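You operate a simulated robot arm through the tools that you are given. There is no shell and no other tool. Be economical: measure what you need, move in short steps, check, and stop when the job is done.

The job below is to be done with a simulated two-armed robot. You get a single attempt, and the scene is never put back.

## Task
Swap the bare tray in the drawer for chip tray No 40.
Fine: The bare tray goes on the side shelf. Close the drawer, then press reset. The other trays stay.

The check looks at the end state, three seconds after you hand in, the way a careful person would. Anything else that was tipped, shoved, dropped, spilled or broken makes it a failure.

## Robot
Two 7-joint arms with two-finger parallel grippers on one trunk, on a base that drives. Base frame: it is fixed to the floor where the robot stands at the start and does not move with it; the origin is under the middle of the robot, x ahead of it, y to its left, z up. Lengths are in mm, angles in rad, forces in N, time in s.
The left shoulder is at the start at [50, 168, 1207], the right one opposite. With the tool pointing down near the work surface each hand reaches from about 100 to 540 mm from the robot's upright axis, wherever it stands, measured 20 degrees to its own side. Places, roughly: blue reset button [400, 600, 900]; placement machine [900, -300, 600]; side shelf of the placement machine [500, 1000, 900]; white drawer [500, -200, 600]. Payload 1.57 kg a hand.
The TCP of each hand is the grasp point between the finger pads, 30 mm short of the fingertips. In the tool frame z runs along the fingers and y along their closing line. Largest opening 80 mm; finger width 17, thickness 12; the body of the gripper, 40 by 82 mm, starts 80 mm behind the TCP.
Orientation is that of the tool frame in the base frame, as [roll, pitch, yaw] about the fixed x, y, z axes, in that order (R = Rz(yaw) Ry(pitch) Rx(roll)). With the fingers straight down and closing along the base's y, the tool's x points along the base's -x, its y along +y and its z along -z.

## Interface
- The arms move only by the tool nudge_tool. It takes "left_targets", "right_targets" or both (then of equal length, played together; a hand with none holds still); each is a list of rows, each a list of 7 numbers: the turn, a rotation vector about the tool's x, y, z in units of 90 degrees (1.0 is 90 degrees), then the shift along the tool's x, y, z in units of 250 mm (1.0 is 250 mm), then the closure, from 0 (fully open) to 1 (shut). In form: [[rx, ry, rz, tx, ty, tz, hand], ...]. A call has 1 to 20 rows; each row is the pose to reach, as a shift and turn from the pose commanded when the call began, along the tool's axes at that moment. A call with a number of a shift or a turn outside -1 to 1 is refused whole. A row lasts 0.2 s, in which the tool goes at most 50 mm and 0.15 rad; a call with a longer step from one row to the next is refused whole, and so is a gripper value outside its range. Where a pose cannot be reached the arm comes as near as it can. A force on the tool above 40 N (or 10 N above the force at the start of the call, whichever is more), or a blocked arm, ends the call early, and 0.2 s more pass. Each finger travels about 45 mm/s and halts on what it meets, pressing with about 28 N; the grip force reading is that of the motor and also rises with nothing between the fingers. The clock runs only during rows and for 0.2 s after the last one: add rows that repeat a pose to give the fingers time. It gives the time, the measured TCP pose, the force on the tool (base axes), the opening and the grip force at its end, in the units of the frame above (readings bear some noise), with the torque about the TCP (base axes, N m) and any sound that the robot's microphone picked up.
- Cameras (640 x 400 px; columns grow to the right, rows downward): "scene" is now at [109.4, 29.1, 1395.3]; the picture's right is [0.34, -0.94, 0.00], its down [-0.73, -0.27, -0.63] and it looks along [0.59, 0.21, -0.78] (base axes); focal length 214 px, centre (320, 200). "left" rides on the left gripper at [72, 7, -122] in its tool frame; the picture's right is [-0.09, 1.00, 0.00], its down [-0.84, -0.08, -0.54] and it looks along [-0.54, -0.05, 0.84] (tool axes); focal length 238 px, centre (320, 200). "right" rides on the right gripper at [72, -7, -122] in its tool frame; the picture's right is [0.09, 1.00, 0.00], its down [-0.84, 0.08, -0.54] and it looks along [-0.54, 0.05, 0.84] (tool axes); focal length 238 px, centre (320, 200).
- capture(camera): a new picture of that camera. The clock stands still meanwhile.
- slide_trunk(by): slides the trunk up (or, below 0, down) by that many mm; the arms and the scene camera ride with it, the base frame stays. It gives what a move gives, with no picture.
- base_move(legs): drives the robot by 1 to 6 legs, each [ahead, left, turn to the left] in mm, mm and rad, along the robot's own axes; the way and the turn of a leg run together, so that a leg with both is an arc; at most 1500 mm and 3.142 rad a leg. The arms and the cameras ride along, it lands a little off, and it stops where it bumps. It gives what a move gives.
- head_to(pan, tilt): turns the head with the scene camera to pan (to the left, within 1.396 rad either way) and tilt (down, from -0.506 to 1.204), counted from straight ahead of the robot. It gives what a move gives.
- locate(camera, pixels): there is no depth. For up to 12 entries [column, row, z] of the newest picture of that camera ("zoom" is the newest enlarged one), the place [x, y] in the base frame at which the ray of that pixel passes the height z, good to about 2 mm. The clock stands still meanwhile.
- zoom(camera, box): a new picture of the part [left, top, right, bottom] of that camera's present view, enlarged. The clock stands still meanwhile.
- job_done(): hands the job in; it is judged then, once.

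Keep the steps short. Do not move on a guess: measure, check each grasp and each placing, and mend mistakes. In all there are 80 turns and 62 pictures (those below and enlarged ones count). Leave the grippers open and the arms clear of the work at the hand-in unless told otherwise, and finish with a single line.

The tools are called by a JSON object that holds its "fn" and its "kwargs". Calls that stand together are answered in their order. nudge_tool: Moves the arms, as the interface text tells. Its arguments: {"type":"object","properties":{"left_targets":{"type":"array","items":{"type":"array","items":{"type":"number"}}},"right_targets":{"type":"array","items":{"type":"array","items":{"type":"number"}}}},"required":[]} The other tools are called the same way: slide_trunk (by) slides the trunk up or down; base_move (legs) drives the base; head_to (pan, tilt) turns the head that bears the scene camera; capture (camera) takes a picture; locate (camera, pixels) gives the place at which the rays of pixels pass given heights; zoom (camera, box) takes an enlarged picture of a part of a camera's view; job_done () hands the job in.

At the start:

```text
time_s: 0.0
left_tcp_pos: [344.8, 224.8, 1220.5]
left_tcp_rot: [-3.139, 0.0, 3.141]
left_ft_force: [0.5, -0.5, -0.3]
left_ft_torque: [-0.02, 0.02, 0.01]
left_grip_width: 80.0
left_finger_force: 0.0
right_tcp_pos: [344.4, -45.0, 1191.2]
right_tcp_rot: [3.142, 0.0, -3.141]
right_ft_force: [-0.1, 0.6, 0.2]
right_ft_torque: [0.01, -0.01, -0.03]
right_grip_width: 80.2
right_finger_force: 0.0
trunk travel left (down, up): [-375.0, 68.0]
robot x, y, heading: [-0.1, 0.0, -0.002]
head pan, tilt: [0.349, 0.892]
```

scene: 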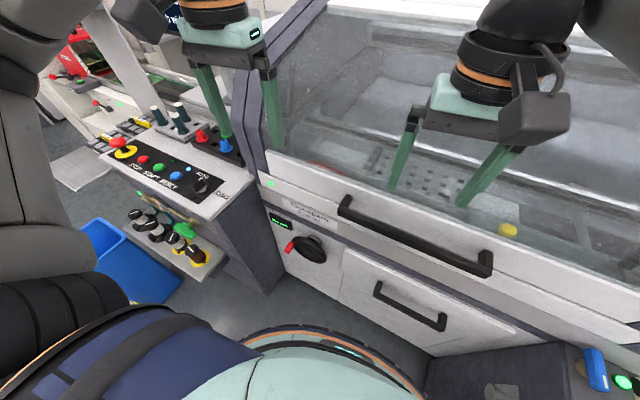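
right: 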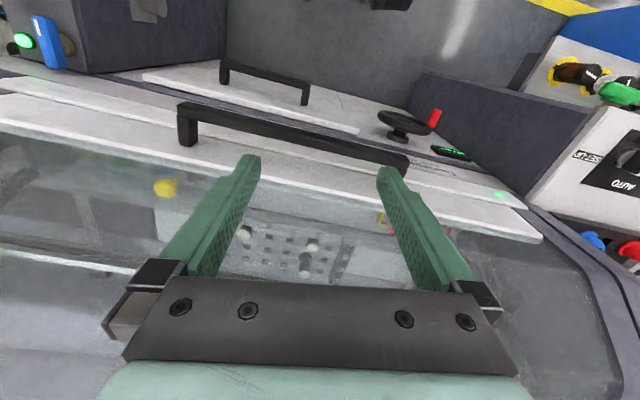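
left: 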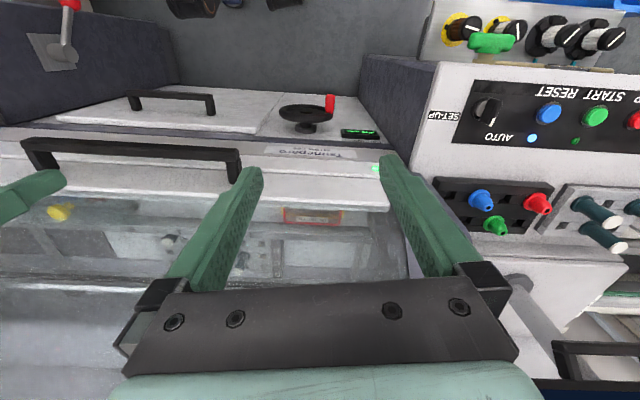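

I see a machine with a glass hood, a white front with two handles, a knob with a red grip, and a control panel on the left. I'll look around before moving anything.

{"fn": "head_to", "kwargs": {"pan": 0.0, "tilt": 0.7}}

{"fn": "capture", "kwargs": {"camera": "scene"}}

{"fn": "head_to", "kwargs": {"pan": 1.1, "tilt": 0.6}}

{"fn": "capture", "kwargs": {"camera": "scene"}}

{"fn": "head_to", "kwargs": {"pan": -1.0, "tilt": 0.7}}

{"fn": "capture", "kwargs": {"camera": "scene"}}

```text
time_s: 0.8
left_tcp_pos: [344.7, 223.8, 1220.1]
left_tcp_rot: [-3.14, 0.0, -3.141]
left_ft_force: [0.5, -0.1, 0.2]
left_ft_torque: [0.0, 0.0, 0.0]
left_grip_width: 79.9
left_finger_force: 0.1
right_tcp_pos: [343.5, -44.5, 1190.5]
right_tcp_rot: [3.141, -0.001, -3.141]
right_ft_force: [0.3, -0.2, -0.5]
right_ft_torque: [0.0, 0.0, 0.01]
right_grip_width: 80.2
right_finger_force: 0.0
trunk travel left (down, up): [-375.0, 68.0]
robot x, y, heading: [-1.0, -0.4, 0.002]
head pan, tilt: [0.0, 0.7]
```

```text
58 pictures are left
```

scene: 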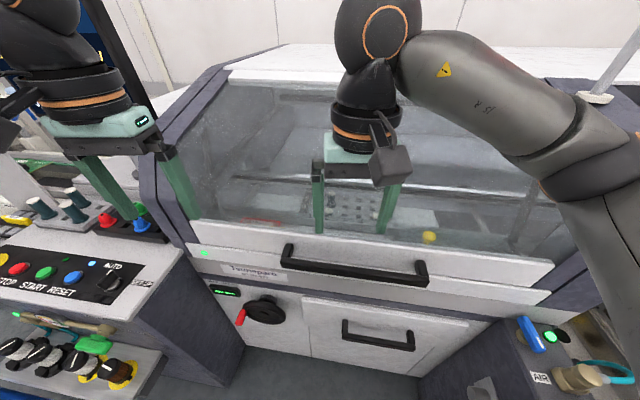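

```text
time_s: 2.2
left_tcp_pos: [344.5, 224.5, 1220.8]
left_tcp_rot: [-3.14, 0.001, -3.142]
left_ft_force: [-0.1, -0.3, 0.1]
left_ft_torque: [0.05, -0.02, 0.01]
left_grip_width: 80.1
left_finger_force: 0.1
right_tcp_pos: [344.1, -45.7, 1191.7]
right_tcp_rot: [-3.141, 0.0, -3.141]
right_ft_force: [-0.1, 0.4, 0.2]
right_ft_torque: [0.01, 0.0, 0.01]
right_grip_width: 80.0
right_finger_force: 0.1
trunk travel left (down, up): [-375.0, 68.0]
robot x, y, heading: [-3.2, -0.3, -0.0]
head pan, tilt: [1.1, 0.6]
```

```text
57 pictures are left
```

scene: 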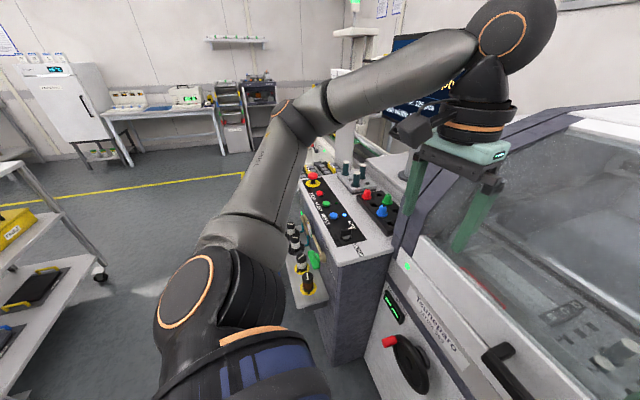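

```text
time_s: 4.2
left_tcp_pos: [345.2, 222.8, 1220.3]
left_tcp_rot: [-3.14, 0.0, -3.141]
left_ft_force: [-0.8, -0.3, -0.3]
left_ft_torque: [-0.02, -0.05, 0.03]
left_grip_width: 80.1
left_finger_force: 0.1
right_tcp_pos: [344.6, -45.0, 1191.6]
right_tcp_rot: [-3.141, -0.001, -3.141]
right_ft_force: [0.1, 0.7, 0.1]
right_ft_torque: [0.0, 0.01, -0.01]
right_grip_width: 79.9
right_finger_force: 0.0
trunk travel left (down, up): [-375.0, 68.0]
robot x, y, heading: [1.7, 0.7, -0.001]
head pan, tilt: [-1.0, 0.7]
```

```text
56 pictures are left
```

scene: 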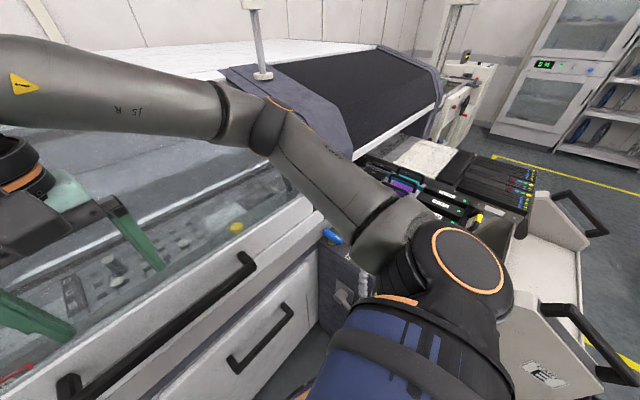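

The trays aren't identified yet. I'll zoom on the right-hand cart from this view, then look left toward the side shelf and the trolley.

{"fn": "zoom", "kwargs": {"camera": "scene", "box": [340, 120, 560, 260]}}

{"fn": "head_to", "kwargs": {"pan": 1.0, "tilt": 0.45}}

{"fn": "zoom", "kwargs": {"camera": "scene", "box": [260, 120, 500, 270]}}

{"fn": "head_to", "kwargs": {"pan": 1.396, "tilt": 0.7}}

{"fn": "capture", "kwargs": {"camera": "scene"}}

```text
2.86 times, centred on (450, 190) of scene
```

zoom: 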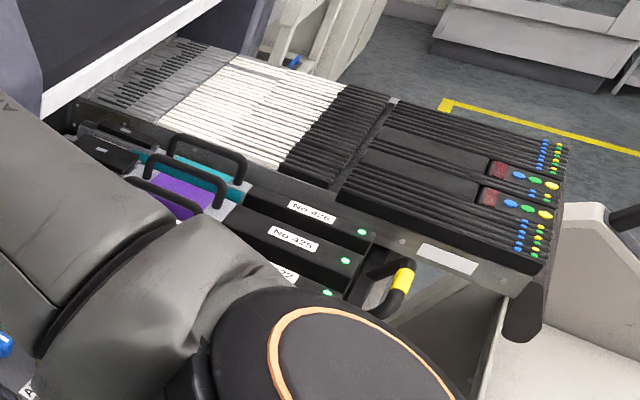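

```text
time_s: 6.1
left_tcp_pos: [344.4, 223.7, 1219.2]
left_tcp_rot: [-3.14, 0.0, -3.141]
left_ft_force: [0.0, -0.1, 0.5]
left_ft_torque: [-0.03, -0.02, -0.03]
left_grip_width: 80.2
left_finger_force: 0.1
right_tcp_pos: [343.8, -45.2, 1191.7]
right_tcp_rot: [3.141, 0.0, 3.141]
right_ft_force: [0.3, 0.4, -0.2]
right_ft_torque: [0.02, -0.01, -0.01]
right_grip_width: 80.2
right_finger_force: 0.0
trunk travel left (down, up): [-375.0, 68.0]
robot x, y, heading: [-0.7, -6.3, 0.001]
head pan, tilt: [1.0, 0.45]
```

```text
2.67 times, centred on (380, 195) of scene
```

zoom: 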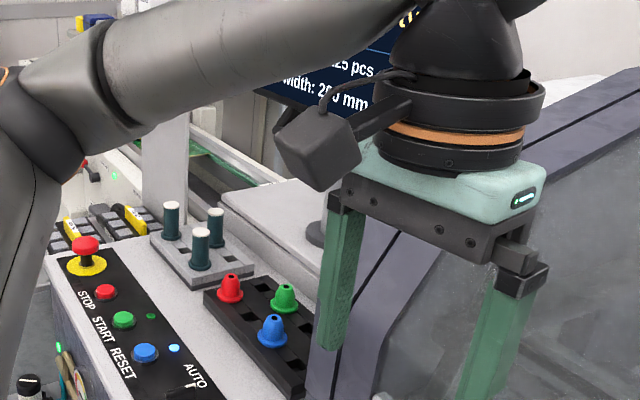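

```text
time_s: 7.0
left_tcp_pos: [343.9, 224.1, 1219.6]
left_tcp_rot: [-3.141, 0.0, -3.141]
left_ft_force: [1.0, -1.1, 0.2]
left_ft_torque: [-0.04, 0.0, 0.0]
left_grip_width: 80.0
left_finger_force: 0.2
right_tcp_pos: [344.8, -45.1, 1192.5]
right_tcp_rot: [3.141, 0.001, -3.141]
right_ft_force: [-0.2, 0.3, -1.0]
right_ft_torque: [-0.02, 0.02, -0.01]
right_grip_width: 80.0
right_finger_force: 0.1
trunk travel left (down, up): [-375.0, 68.0]
robot x, y, heading: [1.5, 1.2, -0.004]
head pan, tilt: [1.396, 0.7]
```

```text
53 pictures are left
```

scene: 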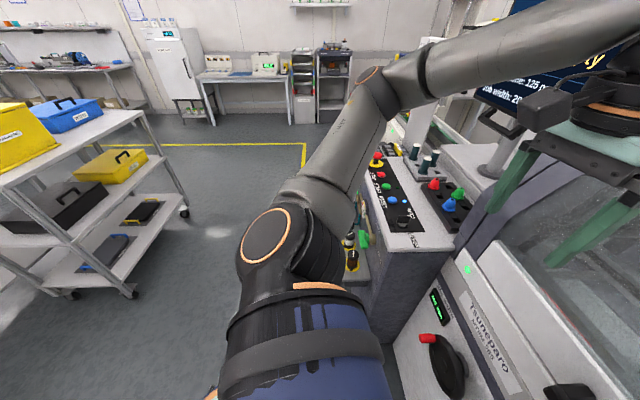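

The trolley on the left carries labelled boxes. I'll zoom on it here, and then on the right side from the head's furthest right turn.

{"fn": "zoom", "kwargs": {"camera": "scene", "box": [0, 80, 200, 300]}}

{"fn": "head_to", "kwargs": {"pan": -1.396, "tilt": 0.7}}

{"fn": "capture", "kwargs": {"camera": "scene"}}

```text
1.82 times, centred on (100, 190) of scene
```

zoom: 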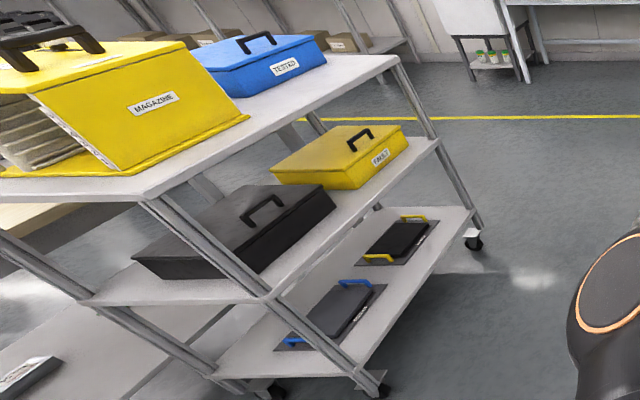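

```text
time_s: 9.4
left_tcp_pos: [346.1, 223.9, 1219.1]
left_tcp_rot: [-3.14, -0.001, 3.14]
left_ft_force: [-0.5, 0.4, 0.0]
left_ft_torque: [-0.01, 0.0, 0.01]
left_grip_width: 79.9
left_finger_force: 0.1
right_tcp_pos: [345.1, -44.5, 1190.9]
right_tcp_rot: [-3.141, 0.0, -3.141]
right_ft_force: [-0.5, -0.6, 0.4]
right_ft_torque: [-0.01, 0.02, 0.01]
right_grip_width: 79.8
right_finger_force: 0.1
trunk travel left (down, up): [-375.0, 68.0]
robot x, y, heading: [-0.6, -2.4, -0.0]
head pan, tilt: [-1.396, 0.7]
```

```text
51 pictures are left
```

scene: 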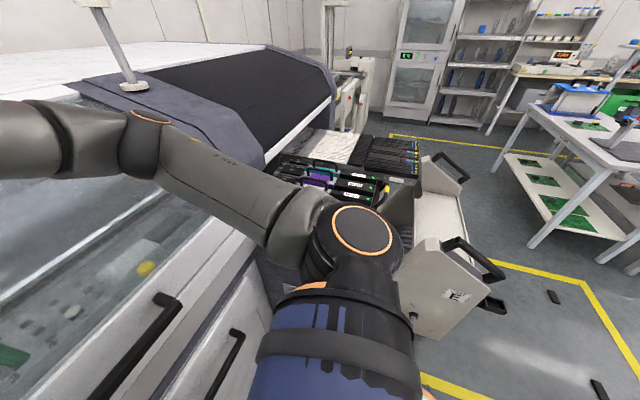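

The bottom shelf of the trolley carries two flat trays. I still need to see the side shelf, so I'll measure where the trolley and console stand before driving.

{"fn": "head_to", "kwargs": {"pan": 1.396, "tilt": 0.85}}

{"fn": "capture", "kwargs": {"camera": "scene"}}

```text
time_s: 11.9
left_tcp_pos: [345.2, 223.2, 1220.5]
left_tcp_rot: [-3.14, 0.0, -3.141]
left_ft_force: [1.1, -0.3, 0.5]
left_ft_torque: [-0.01, 0.01, 0.02]
left_grip_width: 80.1
left_finger_force: 0.0
right_tcp_pos: [344.0, -45.5, 1190.8]
right_tcp_rot: [-3.141, 0.0, 3.141]
right_ft_force: [0.8, 0.0, -0.5]
right_ft_torque: [-0.02, -0.01, -0.05]
right_grip_width: 80.3
right_finger_force: 0.0
trunk travel left (down, up): [-375.0, 68.0]
robot x, y, heading: [1.3, 3.1, 0.004]
head pan, tilt: [1.396, 0.85]
```

```text
50 pictures are left
```

scene: 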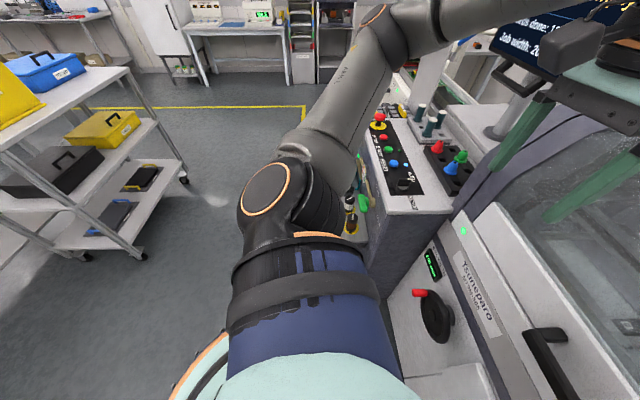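

{"fn": "locate", "kwargs": {"camera": "scene", "pixels": [[183, 180, 0], [88, 257, 0], [145, 262, 0], [127, 75, 900], [412, 213, 900], [447, 211, 900], [370, 140, 900], [437, 215, 900], [350, 230, 700], [436, 262, 750], [425, 292, 700], [550, 333, 800]]}}

```text
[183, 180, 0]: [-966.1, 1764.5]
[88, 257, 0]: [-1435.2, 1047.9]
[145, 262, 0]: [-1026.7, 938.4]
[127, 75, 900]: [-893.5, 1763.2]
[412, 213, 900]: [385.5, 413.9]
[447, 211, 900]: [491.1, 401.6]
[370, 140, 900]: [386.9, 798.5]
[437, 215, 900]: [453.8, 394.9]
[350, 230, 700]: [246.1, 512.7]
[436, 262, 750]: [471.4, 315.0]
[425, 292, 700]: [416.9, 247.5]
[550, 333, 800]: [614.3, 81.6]
```

The trolley lies at x<-890 and the console face is at x≈385 with a tool rack out to x≈246, so there is a clear lane. I'll back off 330 mm, go left 1000 mm and look at the side shelf.

{"fn": "base_move", "kwargs": {"legs": [[-330, 0, 0], [0, 1000, 0]]}}

{"fn": "head_to", "kwargs": {"pan": 0.0, "tilt": 0.6}}

{"fn": "capture", "kwargs": {"camera": "scene"}}

{"fn": "head_to", "kwargs": {"pan": 1.396, "tilt": 0.9}}

{"fn": "capture", "kwargs": {"camera": "scene"}}

```text
time_s: 18.8
left_tcp_pos: [15.9, 1205.3, 1219.9]
left_tcp_rot: [-3.14, 0.001, 3.136]
left_ft_force: [-0.7, 0.0, -0.6]
left_ft_torque: [-0.03, -0.01, 0.0]
left_grip_width: 79.9
left_finger_force: 0.0
right_tcp_pos: [14.2, 935.4, 1191.8]
right_tcp_rot: [-3.141, 0.0, 3.137]
right_ft_force: [-0.6, 0.8, 0.1]
right_ft_torque: [0.05, 0.0, -0.01]
right_grip_width: 80.0
right_finger_force: 0.0
trunk travel left (down, up): [-375.0, 68.0]
robot x, y, heading: [-332.0, 984.2, -0.001]
head pan, tilt: [1.396, 0.85]
```

```text
time_s: 20.3
left_tcp_pos: [16.3, 1203.8, 1220.5]
left_tcp_rot: [-3.14, -0.001, 3.135]
left_ft_force: [-0.2, 0.5, 1.0]
left_ft_torque: [-0.02, 0.0, 0.0]
left_grip_width: 80.2
left_finger_force: 0.1
right_tcp_pos: [13.5, 936.4, 1190.7]
right_tcp_rot: [3.141, 0.0, 3.135]
right_ft_force: [-0.8, 0.3, 0.5]
right_ft_torque: [-0.01, 0.0, 0.02]
right_grip_width: 80.1
right_finger_force: 0.0
trunk travel left (down, up): [-375.0, 68.0]
robot x, y, heading: [-328.0, 985.8, -0.006]
head pan, tilt: [0.0, 0.6]
```

```text
49 pictures are left
```

scene: 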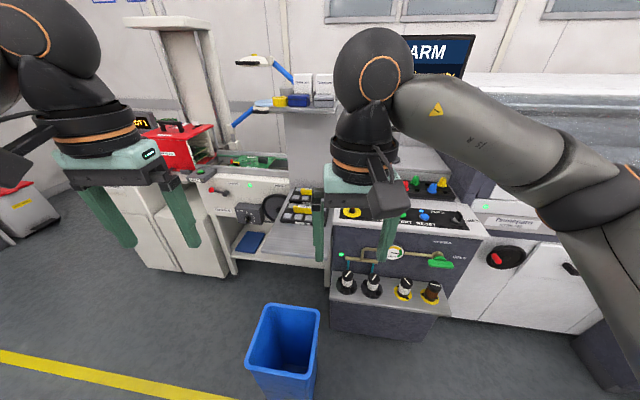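

```text
time_s: 21.8
left_tcp_pos: [15.6, 1203.5, 1220.8]
left_tcp_rot: [-3.141, -0.001, 3.137]
left_ft_force: [0.0, -0.9, 1.0]
left_ft_torque: [0.02, 0.0, -0.03]
left_grip_width: 80.1
left_finger_force: 0.1
right_tcp_pos: [14.4, 936.4, 1191.9]
right_tcp_rot: [3.141, 0.002, 3.136]
right_ft_force: [0.0, -0.5, 0.4]
right_ft_torque: [-0.01, -0.03, 0.0]
right_grip_width: 80.0
right_finger_force: 0.0
trunk travel left (down, up): [-375.0, 68.0]
robot x, y, heading: [-329.4, 985.5, -0.004]
head pan, tilt: [1.396, 0.901]
```

```text
48 pictures are left
```

scene: 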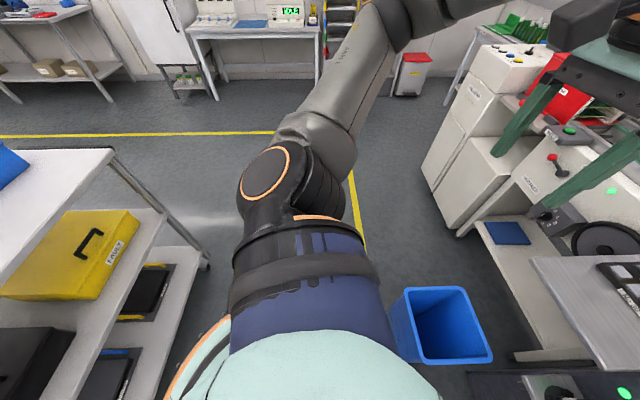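

The side shelf holds yellow/black items and the blue bin stands before it. I'll turn the head to it and zoom.

{"fn": "head_to", "kwargs": {"pan": 0.1, "tilt": 0.6}}

{"fn": "zoom", "kwargs": {"camera": "scene", "box": [220, 130, 400, 310]}}

{"fn": "head_to", "kwargs": {"pan": -0.4, "tilt": 0.5}}

{"fn": "capture", "kwargs": {"camera": "scene"}}

```text
time_s: 23.3
left_tcp_pos: [15.7, 1204.9, 1221.1]
left_tcp_rot: [-3.141, 0.0, 3.135]
left_ft_force: [-0.5, 0.1, 0.1]
left_ft_torque: [0.0, -0.01, 0.01]
left_grip_width: 79.9
left_finger_force: 0.1
right_tcp_pos: [13.8, 935.9, 1190.9]
right_tcp_rot: [-3.142, -0.001, 3.137]
right_ft_force: [-0.1, -0.6, 0.2]
right_ft_torque: [0.0, -0.01, -0.01]
right_grip_width: 80.2
right_finger_force: 0.0
trunk travel left (down, up): [-375.0, 68.0]
robot x, y, heading: [-331.3, 982.7, -0.006]
head pan, tilt: [0.099, 0.6]
```

```text
2.22 times, centred on (310, 220) of scene
```

zoom: 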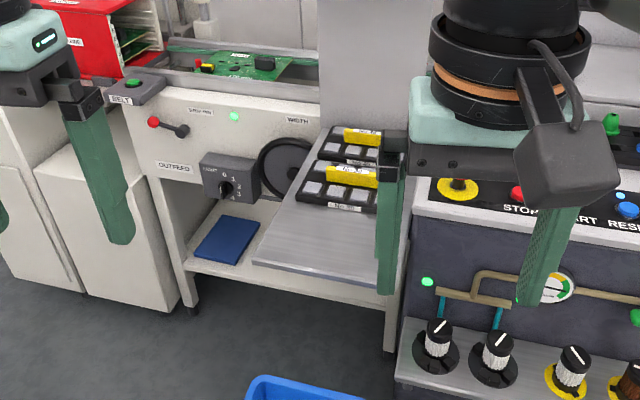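

```text
time_s: 24.2
left_tcp_pos: [15.8, 1204.9, 1219.9]
left_tcp_rot: [-3.141, 0.0, 3.137]
left_ft_force: [0.6, 0.2, -0.8]
left_ft_torque: [0.0, 0.0, 0.0]
left_grip_width: 79.9
left_finger_force: 0.1
right_tcp_pos: [13.6, 936.5, 1191.9]
right_tcp_rot: [-3.141, -0.001, 3.136]
right_ft_force: [0.7, 0.3, 0.3]
right_ft_torque: [0.03, 0.0, -0.03]
right_grip_width: 79.9
right_finger_force: 0.1
trunk travel left (down, up): [-375.0, 68.0]
robot x, y, heading: [-331.0, 985.1, -0.005]
head pan, tilt: [-0.4, 0.499]
```

```text
46 pictures are left
```

scene: 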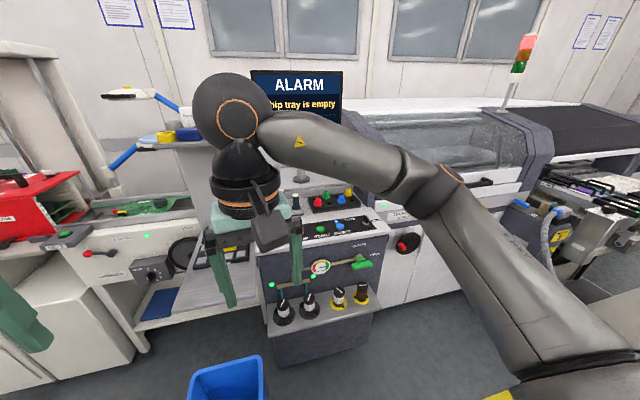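

The side shelf carries two trays with yellow bars and labels. I'll read the labels from the right hand's camera.

{"fn": "capture", "kwargs": {"camera": "right"}}

{"fn": "capture", "kwargs": {"camera": "left"}}

```text
45 pictures are left
```

right: 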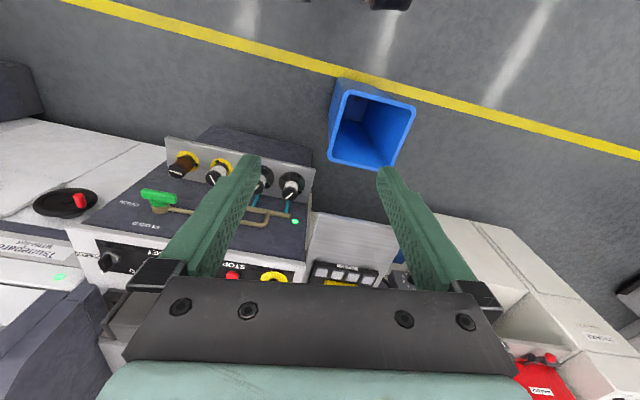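

```text
44 pictures are left
```

left: 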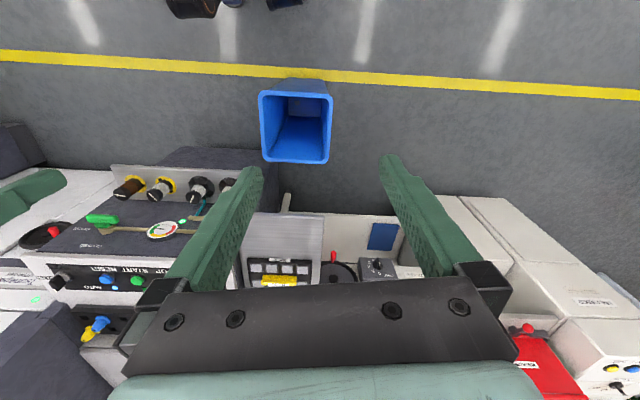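

The wrist pictures are upside-down (down means ahead). I'll measure the shelf, trays and bin.

{"fn": "locate", "kwargs": {"camera": "left", "pixels": [[258, 213, 900], [323, 213, 900], [245, 287, 900], [320, 284, 900], [248, 259, 915], [313, 261, 915], [262, 92, 350], [332, 97, 350], [270, 158, 350], [329, 163, 350]]}}

{"fn": "locate", "kwargs": {"camera": "right", "pixels": [[318, 212, 900], [390, 225, 900], [315, 262, 915], [378, 270, 915], [165, 137, 700], [165, 165, 700], [345, 90, 350], [335, 160, 350]]}}

```text
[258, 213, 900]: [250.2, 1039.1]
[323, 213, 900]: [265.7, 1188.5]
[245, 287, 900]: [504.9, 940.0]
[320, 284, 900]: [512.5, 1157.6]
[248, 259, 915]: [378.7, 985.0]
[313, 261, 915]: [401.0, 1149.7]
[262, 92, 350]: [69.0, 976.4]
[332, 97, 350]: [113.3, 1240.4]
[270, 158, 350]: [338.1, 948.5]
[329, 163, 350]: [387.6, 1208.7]
```

```text
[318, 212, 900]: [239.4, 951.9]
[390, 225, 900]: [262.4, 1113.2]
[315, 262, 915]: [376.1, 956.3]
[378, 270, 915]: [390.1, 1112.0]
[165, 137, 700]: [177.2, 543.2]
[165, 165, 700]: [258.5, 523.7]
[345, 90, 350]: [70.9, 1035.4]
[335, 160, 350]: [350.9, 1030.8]
```

Left and right estimates disagree, so the shelf is not at 900. I'll triangulate using the zoomed scene picture and both wrist zooms.

{"fn": "locate", "kwargs": {"camera": "zoom", "pixels": [[253, 262, 900], [253, 262, 750], [349, 207, 900], [349, 207, 750], [296, 203, 900], [296, 203, 750], [253, 376, 500], [253, 376, 350]]}}

{"fn": "locate", "kwargs": {"camera": "left", "pixels": [[323, 213, 750], [290, 260, 900], [290, 260, 750], [313, 261, 750], [262, 92, 500], [332, 97, 500]]}}

{"fn": "zoom", "kwargs": {"camera": "left", "box": [230, 190, 350, 290]}}

```text
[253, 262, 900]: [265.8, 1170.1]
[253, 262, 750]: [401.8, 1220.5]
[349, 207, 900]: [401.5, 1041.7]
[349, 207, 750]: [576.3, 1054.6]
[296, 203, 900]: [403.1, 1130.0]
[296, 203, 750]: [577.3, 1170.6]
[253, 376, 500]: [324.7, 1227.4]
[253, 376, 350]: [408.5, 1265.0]
```

```text
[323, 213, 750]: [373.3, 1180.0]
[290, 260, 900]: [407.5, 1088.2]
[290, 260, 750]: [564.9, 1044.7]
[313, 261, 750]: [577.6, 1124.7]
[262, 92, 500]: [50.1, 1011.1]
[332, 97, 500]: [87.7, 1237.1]
```

```text
4.00 times, centred on (290, 240) of left
```

zoom: 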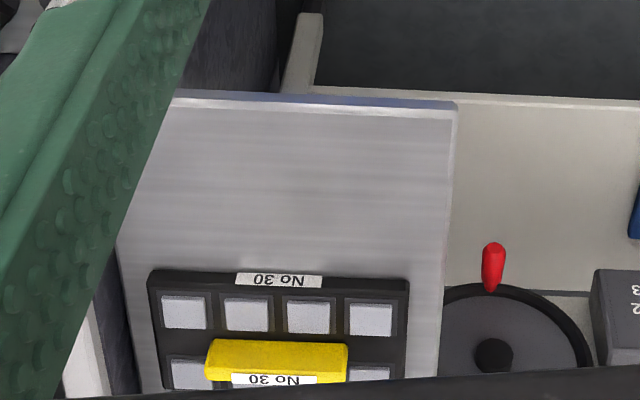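

The near tray is No 30 on its label; the one behind should be checked. The shelf top is near z≈855, its front edge near x≈300. I'll look straight down to see the robot's footprint against the bin.

{"fn": "head_to", "kwargs": {"pan": 0.3, "tilt": 1.204}}

{"fn": "capture", "kwargs": {"camera": "scene"}}

```text
time_s: 25.3
left_tcp_pos: [16.6, 1205.1, 1221.4]
left_tcp_rot: [-3.141, -0.002, 3.136]
left_ft_force: [-0.2, 0.3, -0.3]
left_ft_torque: [0.02, 0.03, 0.01]
left_grip_width: 79.9
left_finger_force: 0.2
right_tcp_pos: [14.0, 936.3, 1191.0]
right_tcp_rot: [-3.141, 0.002, 3.136]
right_ft_force: [-0.7, -0.4, -0.5]
right_ft_torque: [-0.01, -0.03, -0.02]
right_grip_width: 80.2
right_finger_force: 0.1
trunk travel left (down, up): [-375.0, 68.0]
robot x, y, heading: [-330.2, 984.8, -0.008]
head pan, tilt: [0.3, 1.201]
```

```text
42 pictures are left
```

scene: 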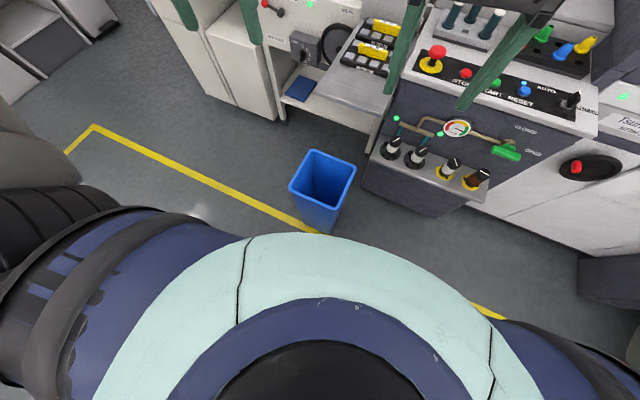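

{"fn": "locate", "kwargs": {"camera": "scene", "pixels": [[305, 224, 0], [331, 234, 0], [292, 186, 400], [312, 150, 400], [356, 163, 400], [330, 208, 400], [332, 66, 855], [387, 92, 855], [363, 180, 0], [432, 218, 0], [470, 186, 650], [490, 228, 0]]}}

{"fn": "locate", "kwargs": {"camera": "left", "pixels": [[262, 92, 400], [332, 97, 400]]}}

{"fn": "zoom", "kwargs": {"camera": "scene", "box": [310, 0, 430, 120]}}

```text
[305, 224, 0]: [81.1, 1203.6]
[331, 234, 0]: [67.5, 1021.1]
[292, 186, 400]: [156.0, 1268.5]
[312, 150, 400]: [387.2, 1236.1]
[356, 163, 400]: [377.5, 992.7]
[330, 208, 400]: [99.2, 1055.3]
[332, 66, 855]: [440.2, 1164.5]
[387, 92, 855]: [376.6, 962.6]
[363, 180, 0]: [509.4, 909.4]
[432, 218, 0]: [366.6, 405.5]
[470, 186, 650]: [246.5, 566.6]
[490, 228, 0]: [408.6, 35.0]
```

```text
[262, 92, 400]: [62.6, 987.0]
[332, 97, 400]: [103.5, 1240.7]
```

```text
3.33 times, centred on (370, 60) of scene
```

zoom: 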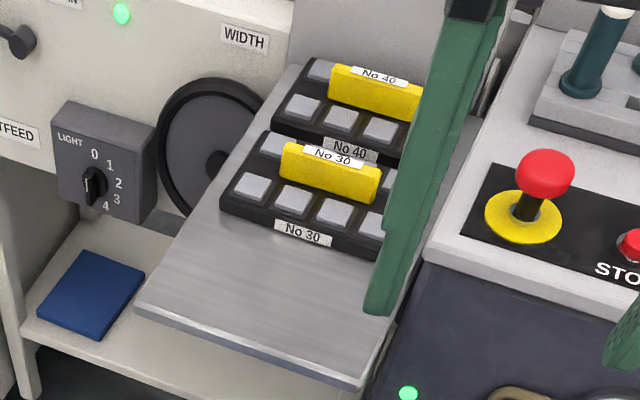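

The rear tray is No 40 (labels on bar and front edge), with a yellow bar along y. I'll measure the bars and tray edges.

{"fn": "locate", "kwargs": {"camera": "zoom", "pixels": [[220, 192, 855], [220, 207, 855], [275, 133, 855], [264, 129, 870], [303, 60, 870], [331, 68, 890], [421, 88, 890], [282, 142, 890], [381, 166, 890], [135, 308, 855], [358, 385, 855], [325, 240, 855]]}}

{"fn": "locate", "kwargs": {"camera": "left", "pixels": [[282, 275, 890], [317, 276, 890], [281, 275, 920], [331, 213, 855], [267, 258, 870], [332, 260, 870]]}}

```text
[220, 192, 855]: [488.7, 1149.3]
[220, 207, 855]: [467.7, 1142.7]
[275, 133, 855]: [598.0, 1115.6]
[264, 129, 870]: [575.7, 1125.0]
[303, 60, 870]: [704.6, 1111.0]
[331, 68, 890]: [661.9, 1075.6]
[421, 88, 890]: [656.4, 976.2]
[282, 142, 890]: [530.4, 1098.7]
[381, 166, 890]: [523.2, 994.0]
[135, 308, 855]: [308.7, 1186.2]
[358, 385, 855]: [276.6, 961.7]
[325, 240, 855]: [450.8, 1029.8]
```

```text
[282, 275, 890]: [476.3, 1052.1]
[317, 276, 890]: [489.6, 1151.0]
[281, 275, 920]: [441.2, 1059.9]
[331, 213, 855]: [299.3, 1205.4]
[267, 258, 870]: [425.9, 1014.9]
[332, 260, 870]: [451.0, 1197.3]
```

Tray 40 has its bar at x≈655, y≈975–1075, too far past the bin for a plain downward reach. I need to know my own footprint, so I'll tilt the right hand by 60° to look back down at the base.

{"fn": "nudge_tool", "kwargs": {"right_targets": [[0, 0.09, 0, 0, 0, 0, 0], [0, 0.18, 0, 0, 0, 0, 0], [0, 0.27, 0, 0, 0, 0, 0], [0, 0.36, 0, 0, 0, 0, 0], [0, 0.45, 0, 0, 0, 0, 0], [0, 0.54, 0, 0, 0, 0, 0], [0, 0.63, 0, 0, 0, 0, 0], [0, 0.7, 0, 0, 0, 0, 0]]}}

{"fn": "capture", "kwargs": {"camera": "right"}}

```text
time_s: 27.1
left_tcp_pos: [16.3, 1202.8, 1219.9]
left_tcp_rot: [-3.141, 0.0, 3.135]
left_ft_force: [0.5, -1.4, -0.6]
left_ft_torque: [0.0, -0.04, -0.04]
left_grip_width: 79.9
left_finger_force: 0.0
right_tcp_pos: [-3.5, 881.9, 1157.2]
right_tcp_rot: [3.123, -1.089, -3.139]
right_ft_force: [-0.6, -0.9, 0.1]
right_ft_torque: [0.01, 0.01, -0.05]
right_grip_width: 80.0
right_finger_force: 0.1
right hand out of reach, approached as far as the arm can: row 7, 8
trunk travel left (down, up): [-375.0, 68.0]
robot x, y, heading: [-334.9, 987.0, -0.009]
head pan, tilt: [0.3, 1.201]
```

```text
40 pictures are left
```

right: 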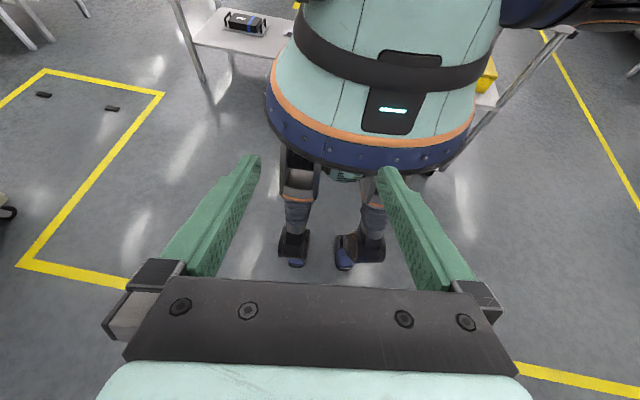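

The robot stands on legs with two small feet under a skirted torso. I'll measure feet and skirt.

{"fn": "locate", "kwargs": {"camera": "right", "pixels": [[297, 264, 0], [345, 268, 0], [282, 240, 0], [385, 258, 0], [267, 100, 700], [350, 172, 700], [470, 130, 700], [350, 172, 900], [267, 100, 900], [470, 130, 900]]}}

```text
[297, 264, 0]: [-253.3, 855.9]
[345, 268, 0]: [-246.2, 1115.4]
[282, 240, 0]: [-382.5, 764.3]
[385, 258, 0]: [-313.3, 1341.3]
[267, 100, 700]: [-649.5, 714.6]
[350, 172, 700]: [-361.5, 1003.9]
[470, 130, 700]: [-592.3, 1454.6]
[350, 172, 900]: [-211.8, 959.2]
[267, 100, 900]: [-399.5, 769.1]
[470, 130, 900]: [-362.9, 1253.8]
```

Feet reach only ~90 mm ahead, the skirt ~125 mm. The best way to tray 40 seems to be from the bin's left side, facing -y, with the left arm. I'll measure the outfeed cabinet's front.

{"fn": "head_to", "kwargs": {"pan": 0.5, "tilt": 0.75}}

{"fn": "capture", "kwargs": {"camera": "scene"}}

```text
time_s: 28.0
left_tcp_pos: [15.4, 1203.5, 1220.2]
left_tcp_rot: [-3.138, 0.0, 3.136]
left_ft_force: [0.0, -0.5, -0.1]
left_ft_torque: [0.0, -0.02, -0.02]
left_grip_width: 79.9
left_finger_force: 0.0
right_tcp_pos: [-2.7, 884.9, 1159.5]
right_tcp_rot: [3.133, -1.088, 3.136]
right_ft_force: [-1.2, 0.1, -0.3]
right_ft_torque: [-0.01, -0.03, -0.03]
right_grip_width: 80.1
right_finger_force: 0.1
trunk travel left (down, up): [-375.0, 68.0]
robot x, y, heading: [-329.3, 979.8, -0.006]
head pan, tilt: [0.499, 0.75]
```

```text
39 pictures are left
```

scene: 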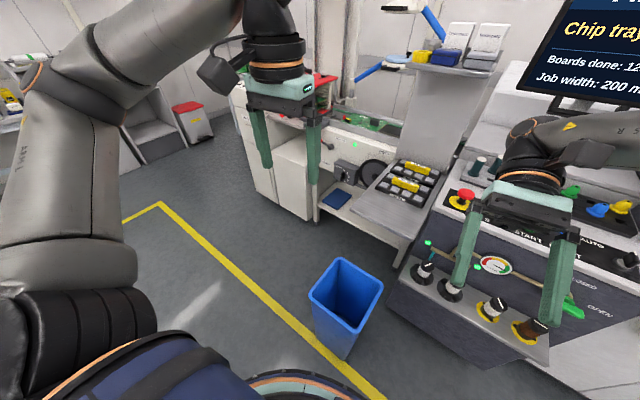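

{"fn": "locate", "kwargs": {"camera": "scene", "pixels": [[272, 207, 0], [311, 221, 0], [320, 223, 0], [247, 190, 0], [320, 207, 600], [343, 358, 0], [385, 165, 900], [330, 120, 900], [390, 270, 0], [395, 267, 0]]}}

```text
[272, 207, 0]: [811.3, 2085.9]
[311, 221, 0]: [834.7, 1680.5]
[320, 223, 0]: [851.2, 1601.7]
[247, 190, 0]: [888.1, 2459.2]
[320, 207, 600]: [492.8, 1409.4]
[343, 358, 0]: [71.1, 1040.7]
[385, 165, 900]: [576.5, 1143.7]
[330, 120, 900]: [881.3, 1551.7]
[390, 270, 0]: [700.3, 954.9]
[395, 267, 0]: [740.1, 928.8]
```

There is ample floor left of the shelf (cabinet fronts at x≈810). Plan: stand near (420,1500) facing -y and take No 40 with the left hand. First I return the right hand to pointing down, then drive.

{"fn": "nudge_tool", "kwargs": {"right_targets": [[0, -0.09, 0, 0, 0, 0, 0], [0, -0.18, 0, 0, 0, 0, 0], [0, -0.27, 0, 0, 0, 0, 0], [0, -0.36, 0, 0, 0, 0, 0], [0, -0.45, 0, 0, 0, 0, 0], [0, -0.54, 0, 0, 0, 0, 0], [0, -0.63, 0, 0, 0, 0, 0], [0, -0.695, 0, 0, 0, 0, 0]]}}

{"fn": "base_move", "kwargs": {"legs": [[0, 540, 0], [0, 0, -1.565]]}}

{"fn": "base_move", "kwargs": {"legs": [[0, 500, 0]]}}

{"fn": "head_to", "kwargs": {"pan": 0.35, "tilt": 0.9}}

{"fn": "capture", "kwargs": {"camera": "scene"}}

```text
time_s: 29.8
left_tcp_pos: [15.9, 1205.6, 1220.9]
left_tcp_rot: [-3.138, 0.001, 3.135]
left_ft_force: [-0.2, 0.4, 0.2]
left_ft_torque: [0.0, -0.02, -0.01]
left_grip_width: 80.3
left_finger_force: 0.1
right_tcp_pos: [-4.2, 883.9, 1157.2]
right_tcp_rot: [3.141, -0.005, 3.133]
right_ft_force: [-0.1, 0.7, 0.1]
right_ft_torque: [0.05, 0.03, 0.0]
right_grip_width: 80.0
right_finger_force: 0.0
trunk travel left (down, up): [-375.0, 68.0]
robot x, y, heading: [-330.9, 983.0, -0.008]
head pan, tilt: [0.499, 0.75]
```

```text
time_s: 36.8
left_tcp_pos: [-106.8, 1180.1, 1221.0]
left_tcp_rot: [-3.141, 0.0, 1.559]
left_ft_force: [0.7, 0.9, -0.1]
left_ft_torque: [-0.01, 0.0, 0.01]
left_grip_width: 80.0
left_finger_force: 0.0
right_tcp_pos: [-427.6, 1202.0, 1158.0]
right_tcp_rot: [-3.141, -0.008, 1.558]
right_ft_force: [0.2, -0.3, 0.4]
right_ft_torque: [-0.04, -0.01, 0.0]
right_grip_width: 80.2
right_finger_force: 0.1
trunk travel left (down, up): [-375.0, 68.0]
robot x, y, heading: [-325.8, 1527.6, -1.584]
head pan, tilt: [0.499, 0.75]
```

```text
time_s: 39.7
left_tcp_pos: [389.0, 1174.6, 1220.0]
left_tcp_rot: [-3.14, 0.0, 1.559]
left_ft_force: [0.6, -0.4, 0.3]
left_ft_torque: [0.03, 0.04, 0.0]
left_grip_width: 79.7
left_finger_force: 0.2
right_tcp_pos: [68.0, 1195.5, 1157.6]
right_tcp_rot: [-3.142, -0.009, 1.56]
right_ft_force: [-0.4, 0.2, -0.4]
right_ft_torque: [0.01, 0.03, 0.02]
right_grip_width: 80.1
right_finger_force: 0.0
trunk travel left (down, up): [-375.0, 68.0]
robot x, y, heading: [166.4, 1523.6, -1.582]
head pan, tilt: [0.499, 0.75]
```

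```text
time_s: 40.4
left_tcp_pos: [388.4, 1176.0, 1221.2]
left_tcp_rot: [-3.14, 0.0, 1.559]
left_ft_force: [-0.1, -0.1, 0.1]
left_ft_torque: [0.01, 0.04, -0.01]
left_grip_width: 80.3
left_finger_force: 0.1
right_tcp_pos: [67.0, 1196.9, 1157.7]
right_tcp_rot: [3.141, -0.009, 1.557]
right_ft_force: [0.1, -0.8, -0.7]
right_ft_torque: [0.0, -0.03, -0.01]
right_grip_width: 79.9
right_finger_force: 0.2
trunk travel left (down, up): [-375.0, 68.0]
robot x, y, heading: [166.5, 1524.2, -1.584]
head pan, tilt: [0.351, 0.901]
```

```text
38 pictures are left
```

scene: 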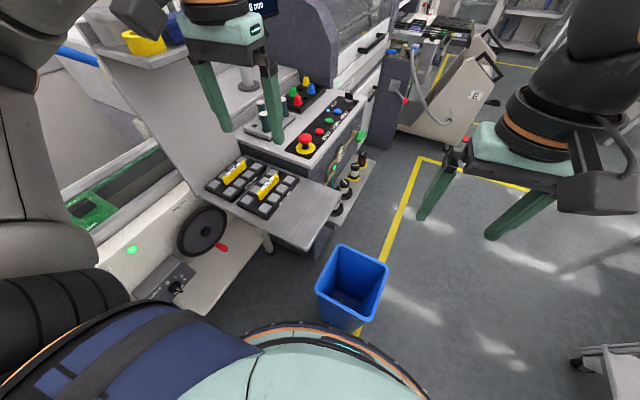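

Now I see the trays, wheel, light box and a ledge with small boxes on a back panel. I'll measure them before going closer.

{"fn": "zoom", "kwargs": {"camera": "scene", "box": [180, 120, 360, 260]}}

{"fn": "locate", "kwargs": {"camera": "scene", "pixels": [[134, 58, 1200], [134, 58, 1100], [180, 170, 855], [204, 188, 855], [165, 300, 850], [183, 255, 900], [120, 252, 950], [95, 205, 950], [225, 248, 850], [340, 195, 855], [312, 252, 855]]}}

```text
2.86 times, centred on (270, 190) of scene
```

zoom: 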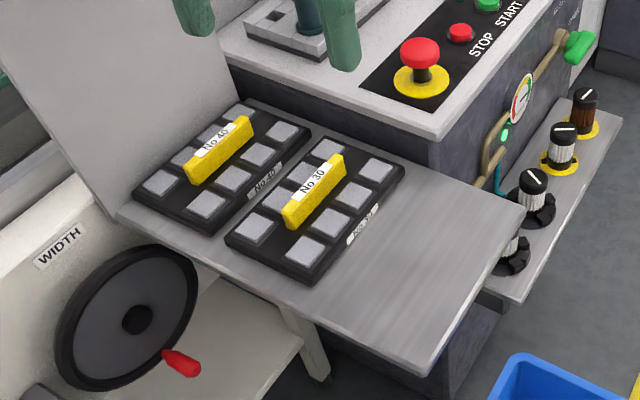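

```text
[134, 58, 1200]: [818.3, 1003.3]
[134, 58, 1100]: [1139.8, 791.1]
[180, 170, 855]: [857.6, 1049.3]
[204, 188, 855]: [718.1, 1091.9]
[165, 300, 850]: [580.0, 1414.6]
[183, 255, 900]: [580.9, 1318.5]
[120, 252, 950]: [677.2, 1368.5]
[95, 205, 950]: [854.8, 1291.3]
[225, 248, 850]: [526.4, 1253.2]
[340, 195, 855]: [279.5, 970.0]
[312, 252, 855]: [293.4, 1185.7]
```

I'll fix tray coordinates from this zoom (shelf level 855, tray top ≈ 875, bar top guess 895).

{"fn": "locate", "kwargs": {"camera": "zoom", "pixels": [[212, 236, 855], [134, 197, 855], [302, 285, 855], [226, 243, 855], [405, 172, 855], [236, 104, 870], [184, 165, 895], [191, 152, 895], [252, 120, 895], [190, 184, 872], [253, 133, 872], [120, 217, 855]]}}

{"fn": "locate", "kwargs": {"camera": "zoom", "pixels": [[284, 205, 895], [291, 194, 895], [345, 158, 895], [338, 150, 895], [290, 228, 872], [405, 165, 870]]}}

```text
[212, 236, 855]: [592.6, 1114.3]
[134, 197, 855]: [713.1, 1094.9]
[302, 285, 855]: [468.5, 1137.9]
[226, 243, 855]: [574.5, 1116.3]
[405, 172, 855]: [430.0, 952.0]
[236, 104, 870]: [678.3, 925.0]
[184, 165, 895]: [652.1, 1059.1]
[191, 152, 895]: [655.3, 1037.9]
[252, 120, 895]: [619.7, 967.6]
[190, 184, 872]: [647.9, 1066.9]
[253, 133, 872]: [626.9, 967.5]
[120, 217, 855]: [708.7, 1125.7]
```

```text
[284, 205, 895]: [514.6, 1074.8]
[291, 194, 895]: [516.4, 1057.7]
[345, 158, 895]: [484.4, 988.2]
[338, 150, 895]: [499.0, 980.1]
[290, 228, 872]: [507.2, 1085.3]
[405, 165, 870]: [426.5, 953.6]
```

The trays stand slightly turned (roughly 5–10°) and obstacles at the back lie at x≥700. I'll move 230 mm left and 95 mm ahead, then look down with the left hand's camera.

{"fn": "base_move", "kwargs": {"legs": [[0, 230, 0], [95, 0, 0]]}}

{"fn": "capture", "kwargs": {"camera": "left"}}

```text
time_s: 42.6
left_tcp_pos: [614.1, 1160.4, 1223.1]
left_tcp_rot: [3.14, -0.017, 1.514]
left_ft_force: [1.4, 11.5, 4.7]
left_ft_torque: [-0.6, 0.28, -0.57]
left_grip_width: 79.6
left_finger_force: 0.0
right_tcp_pos: [295.7, 1169.2, 1158.0]
right_tcp_rot: [-3.14, -0.006, 1.559]
right_ft_force: [-0.5, -0.4, -1.3]
right_ft_torque: [-0.02, -0.02, 0.0]
right_grip_width: 80.1
right_finger_force: 0.0
trunk travel left (down, up): [-375.0, 68.0]
robot x, y, heading: [394.2, 1497.5, -1.583]
head pan, tilt: [0.351, 0.901]
stopped in leg 2: the force on the tool passed its limit (the readings are from after the stop); the commanded pose is now the measured one
```

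```text
36 pictures are left
```

left: 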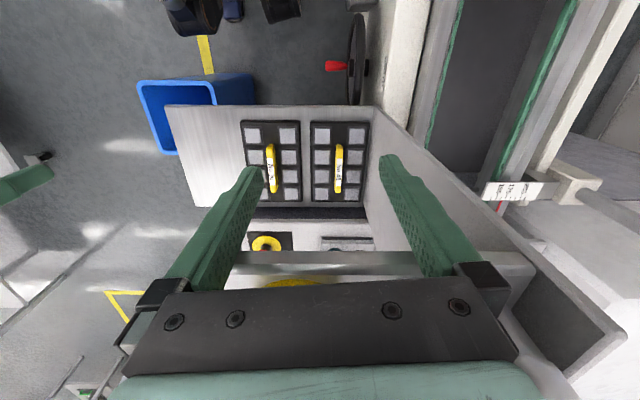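

The left hand touched something ahead: the ledge edge seen at row ~260 in the left picture. I back off and look with the scene camera.

{"fn": "base_move", "kwargs": {"legs": [[-70, 0, 0]]}}

{"fn": "head_to", "kwargs": {"pan": 0.5, "tilt": 0.55}}

{"fn": "capture", "kwargs": {"camera": "scene"}}

```text
time_s: 43.6
left_tcp_pos: [616.6, 1228.2, 1221.9]
left_tcp_rot: [-3.142, -0.019, 1.52]
left_ft_force: [0.7, -0.3, -0.1]
left_ft_torque: [-0.03, 0.03, -0.01]
left_grip_width: 80.0
left_finger_force: 0.1
right_tcp_pos: [296.0, 1239.9, 1158.2]
right_tcp_rot: [3.141, -0.008, 1.559]
right_ft_force: [-0.3, 0.4, -0.3]
right_ft_torque: [-0.01, -0.01, -0.02]
right_grip_width: 80.1
right_finger_force: 0.0
trunk travel left (down, up): [-375.0, 68.0]
robot x, y, heading: [395.7, 1567.5, -1.58]
head pan, tilt: [0.351, 0.901]
```

```text
time_s: 44.4
left_tcp_pos: [615.8, 1227.2, 1221.2]
left_tcp_rot: [3.14, -0.019, 1.521]
left_ft_force: [-0.6, 0.4, 0.3]
left_ft_torque: [-0.02, 0.0, 0.01]
left_grip_width: 80.1
left_finger_force: 0.0
right_tcp_pos: [296.7, 1238.4, 1159.0]
right_tcp_rot: [3.141, -0.01, 1.558]
right_ft_force: [0.2, 0.5, -0.7]
right_ft_torque: [-0.01, -0.01, -0.01]
right_grip_width: 80.2
right_finger_force: 0.1
trunk travel left (down, up): [-375.0, 68.0]
robot x, y, heading: [398.4, 1565.6, -1.584]
head pan, tilt: [0.499, 0.55]
```

```text
35 pictures are left
```

scene: 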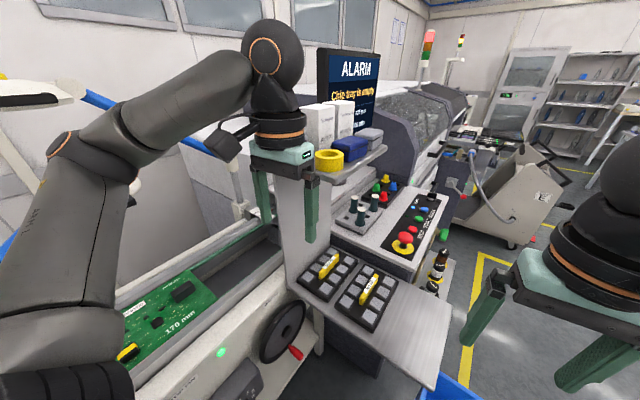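

The ledge carries a yellow roll, blue and white boxes. I'll check they stand properly and measure the ledge height.

{"fn": "zoom", "kwargs": {"camera": "scene", "box": [270, 90, 410, 200]}}

{"fn": "locate", "kwargs": {"camera": "scene", "pixels": [[387, 150, 1200], [387, 150, 1150], [345, 183, 1200], [345, 183, 1150], [345, 183, 1100], [316, 160, 1200], [316, 160, 1150], [387, 150, 1100]]}}

{"fn": "locate", "kwargs": {"camera": "left", "pixels": [[228, 255, 1200], [228, 255, 1150], [228, 255, 1100], [420, 255, 1150], [420, 255, 1100], [338, 145, 900], [338, 190, 900], [368, 125, 870], [314, 200, 870], [270, 145, 900], [272, 190, 900]]}}

```text
3.64 times, centred on (340, 145) of scene
```

zoom: 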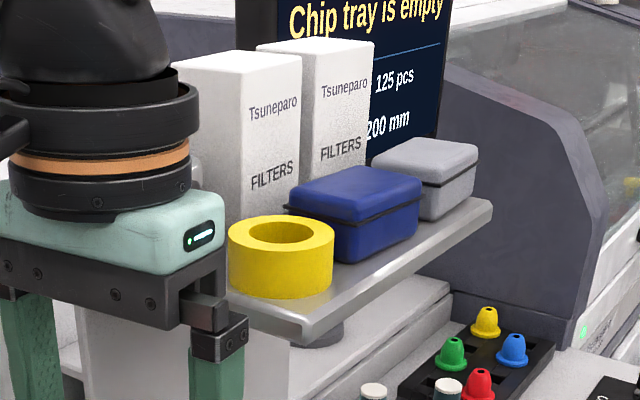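

```text
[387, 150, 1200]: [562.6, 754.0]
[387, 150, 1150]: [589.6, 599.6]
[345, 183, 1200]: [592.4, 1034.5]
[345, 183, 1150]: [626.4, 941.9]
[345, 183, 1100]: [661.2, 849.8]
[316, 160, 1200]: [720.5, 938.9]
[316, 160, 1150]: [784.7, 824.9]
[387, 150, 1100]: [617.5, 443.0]
```

```text
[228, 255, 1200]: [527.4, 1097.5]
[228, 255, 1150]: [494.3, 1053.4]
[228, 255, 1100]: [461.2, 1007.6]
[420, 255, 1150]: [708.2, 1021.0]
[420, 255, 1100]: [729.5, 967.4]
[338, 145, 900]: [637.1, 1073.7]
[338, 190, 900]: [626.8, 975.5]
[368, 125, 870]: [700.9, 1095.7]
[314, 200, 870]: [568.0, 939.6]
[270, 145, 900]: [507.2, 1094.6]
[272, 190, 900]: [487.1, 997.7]
```

Everything on the ledge stands upright; the fingers only met its edge (ledge at z≈1240, x≥559, y≤1134). Tray 40 is below it, so I'll lower the trunk 150 mm, turn the hand ~6° to suit the tray (long axis ≈8.5° off y) and lean it about 35° to come in under the ledge.

{"fn": "slide_trunk", "kwargs": {"by": -150}}

{"fn": "nudge_tool", "kwargs": {"left_targets": [[0, 0, 0.064, 0, 0, 0, 0]]}}

{"fn": "nudge_tool", "kwargs": {"left_targets": [[0, -0.09, 0, 0, 0, 0, 0.2], [0, -0.18, 0, 0, 0, 0, 0.3], [0, -0.27, 0, 0, 0, 0, 0.3], [0, -0.36, 0, 0, 0, 0, 0.3], [0, -0.39, 0, 0, 0, 0, 0.3]]}}

{"fn": "capture", "kwargs": {"camera": "left"}}

```text
time_s: 46.2
left_tcp_pos: [614.9, 1226.8, 1071.7]
left_tcp_rot: [3.141, -0.02, 1.52]
left_ft_force: [-0.5, -0.6, 0.2]
left_ft_torque: [0.0, 0.0, 0.01]
left_grip_width: 79.8
left_finger_force: 0.0
right_tcp_pos: [296.6, 1238.8, 1008.1]
right_tcp_rot: [3.141, -0.009, 1.558]
right_ft_force: [-0.4, 1.0, 0.2]
right_ft_torque: [-0.02, 0.01, -0.01]
right_grip_width: 79.8
right_finger_force: 0.0
trunk travel left (down, up): [-225.0, 218.0]
robot x, y, heading: [398.6, 1564.1, -1.581]
head pan, tilt: [0.499, 0.55]
```

```text
time_s: 46.6
left_tcp_pos: [614.8, 1227.1, 1071.8]
left_tcp_rot: [3.141, -0.019, 1.42]
left_ft_force: [0.0, -0.3, 0.3]
left_ft_torque: [0.01, -0.01, 0.01]
left_grip_width: 80.0
left_finger_force: 0.1
right_tcp_pos: [295.9, 1238.9, 1007.4]
right_tcp_rot: [3.142, -0.01, 1.561]
right_ft_force: [0.0, 0.3, -0.1]
right_ft_torque: [0.01, 0.02, 0.0]
right_grip_width: 79.9
right_finger_force: 0.0
trunk travel left (down, up): [-225.0, 218.0]
robot x, y, heading: [398.2, 1565.4, -1.579]
head pan, tilt: [0.499, 0.55]
```

```text
time_s: 47.8
left_tcp_pos: [615.1, 1226.0, 1072.5]
left_tcp_rot: [-3.141, 0.595, 1.421]
left_ft_force: [-0.2, -0.1, -0.5]
left_ft_torque: [0.0, 0.02, 0.02]
left_grip_width: 56.1
left_finger_force: 0.1
right_tcp_pos: [295.1, 1238.8, 1008.4]
right_tcp_rot: [-3.141, -0.009, 1.558]
right_ft_force: [0.1, 0.0, -1.3]
right_ft_torque: [-0.01, 0.0, 0.0]
right_grip_width: 80.1
right_finger_force: 0.1
trunk travel left (down, up): [-225.0, 218.0]
robot x, y, heading: [396.9, 1567.9, -1.585]
head pan, tilt: [0.499, 0.55]
```

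```text
33 pictures are left
```

left: 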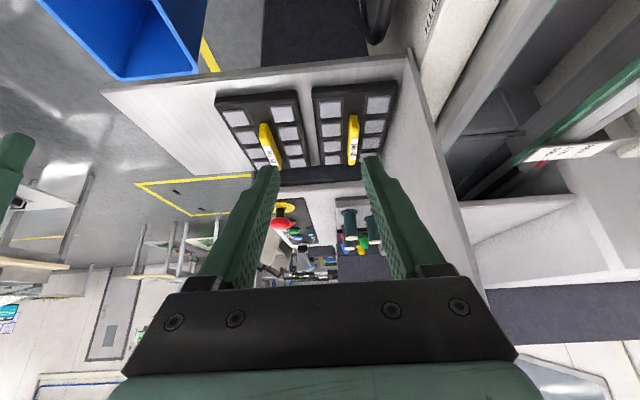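

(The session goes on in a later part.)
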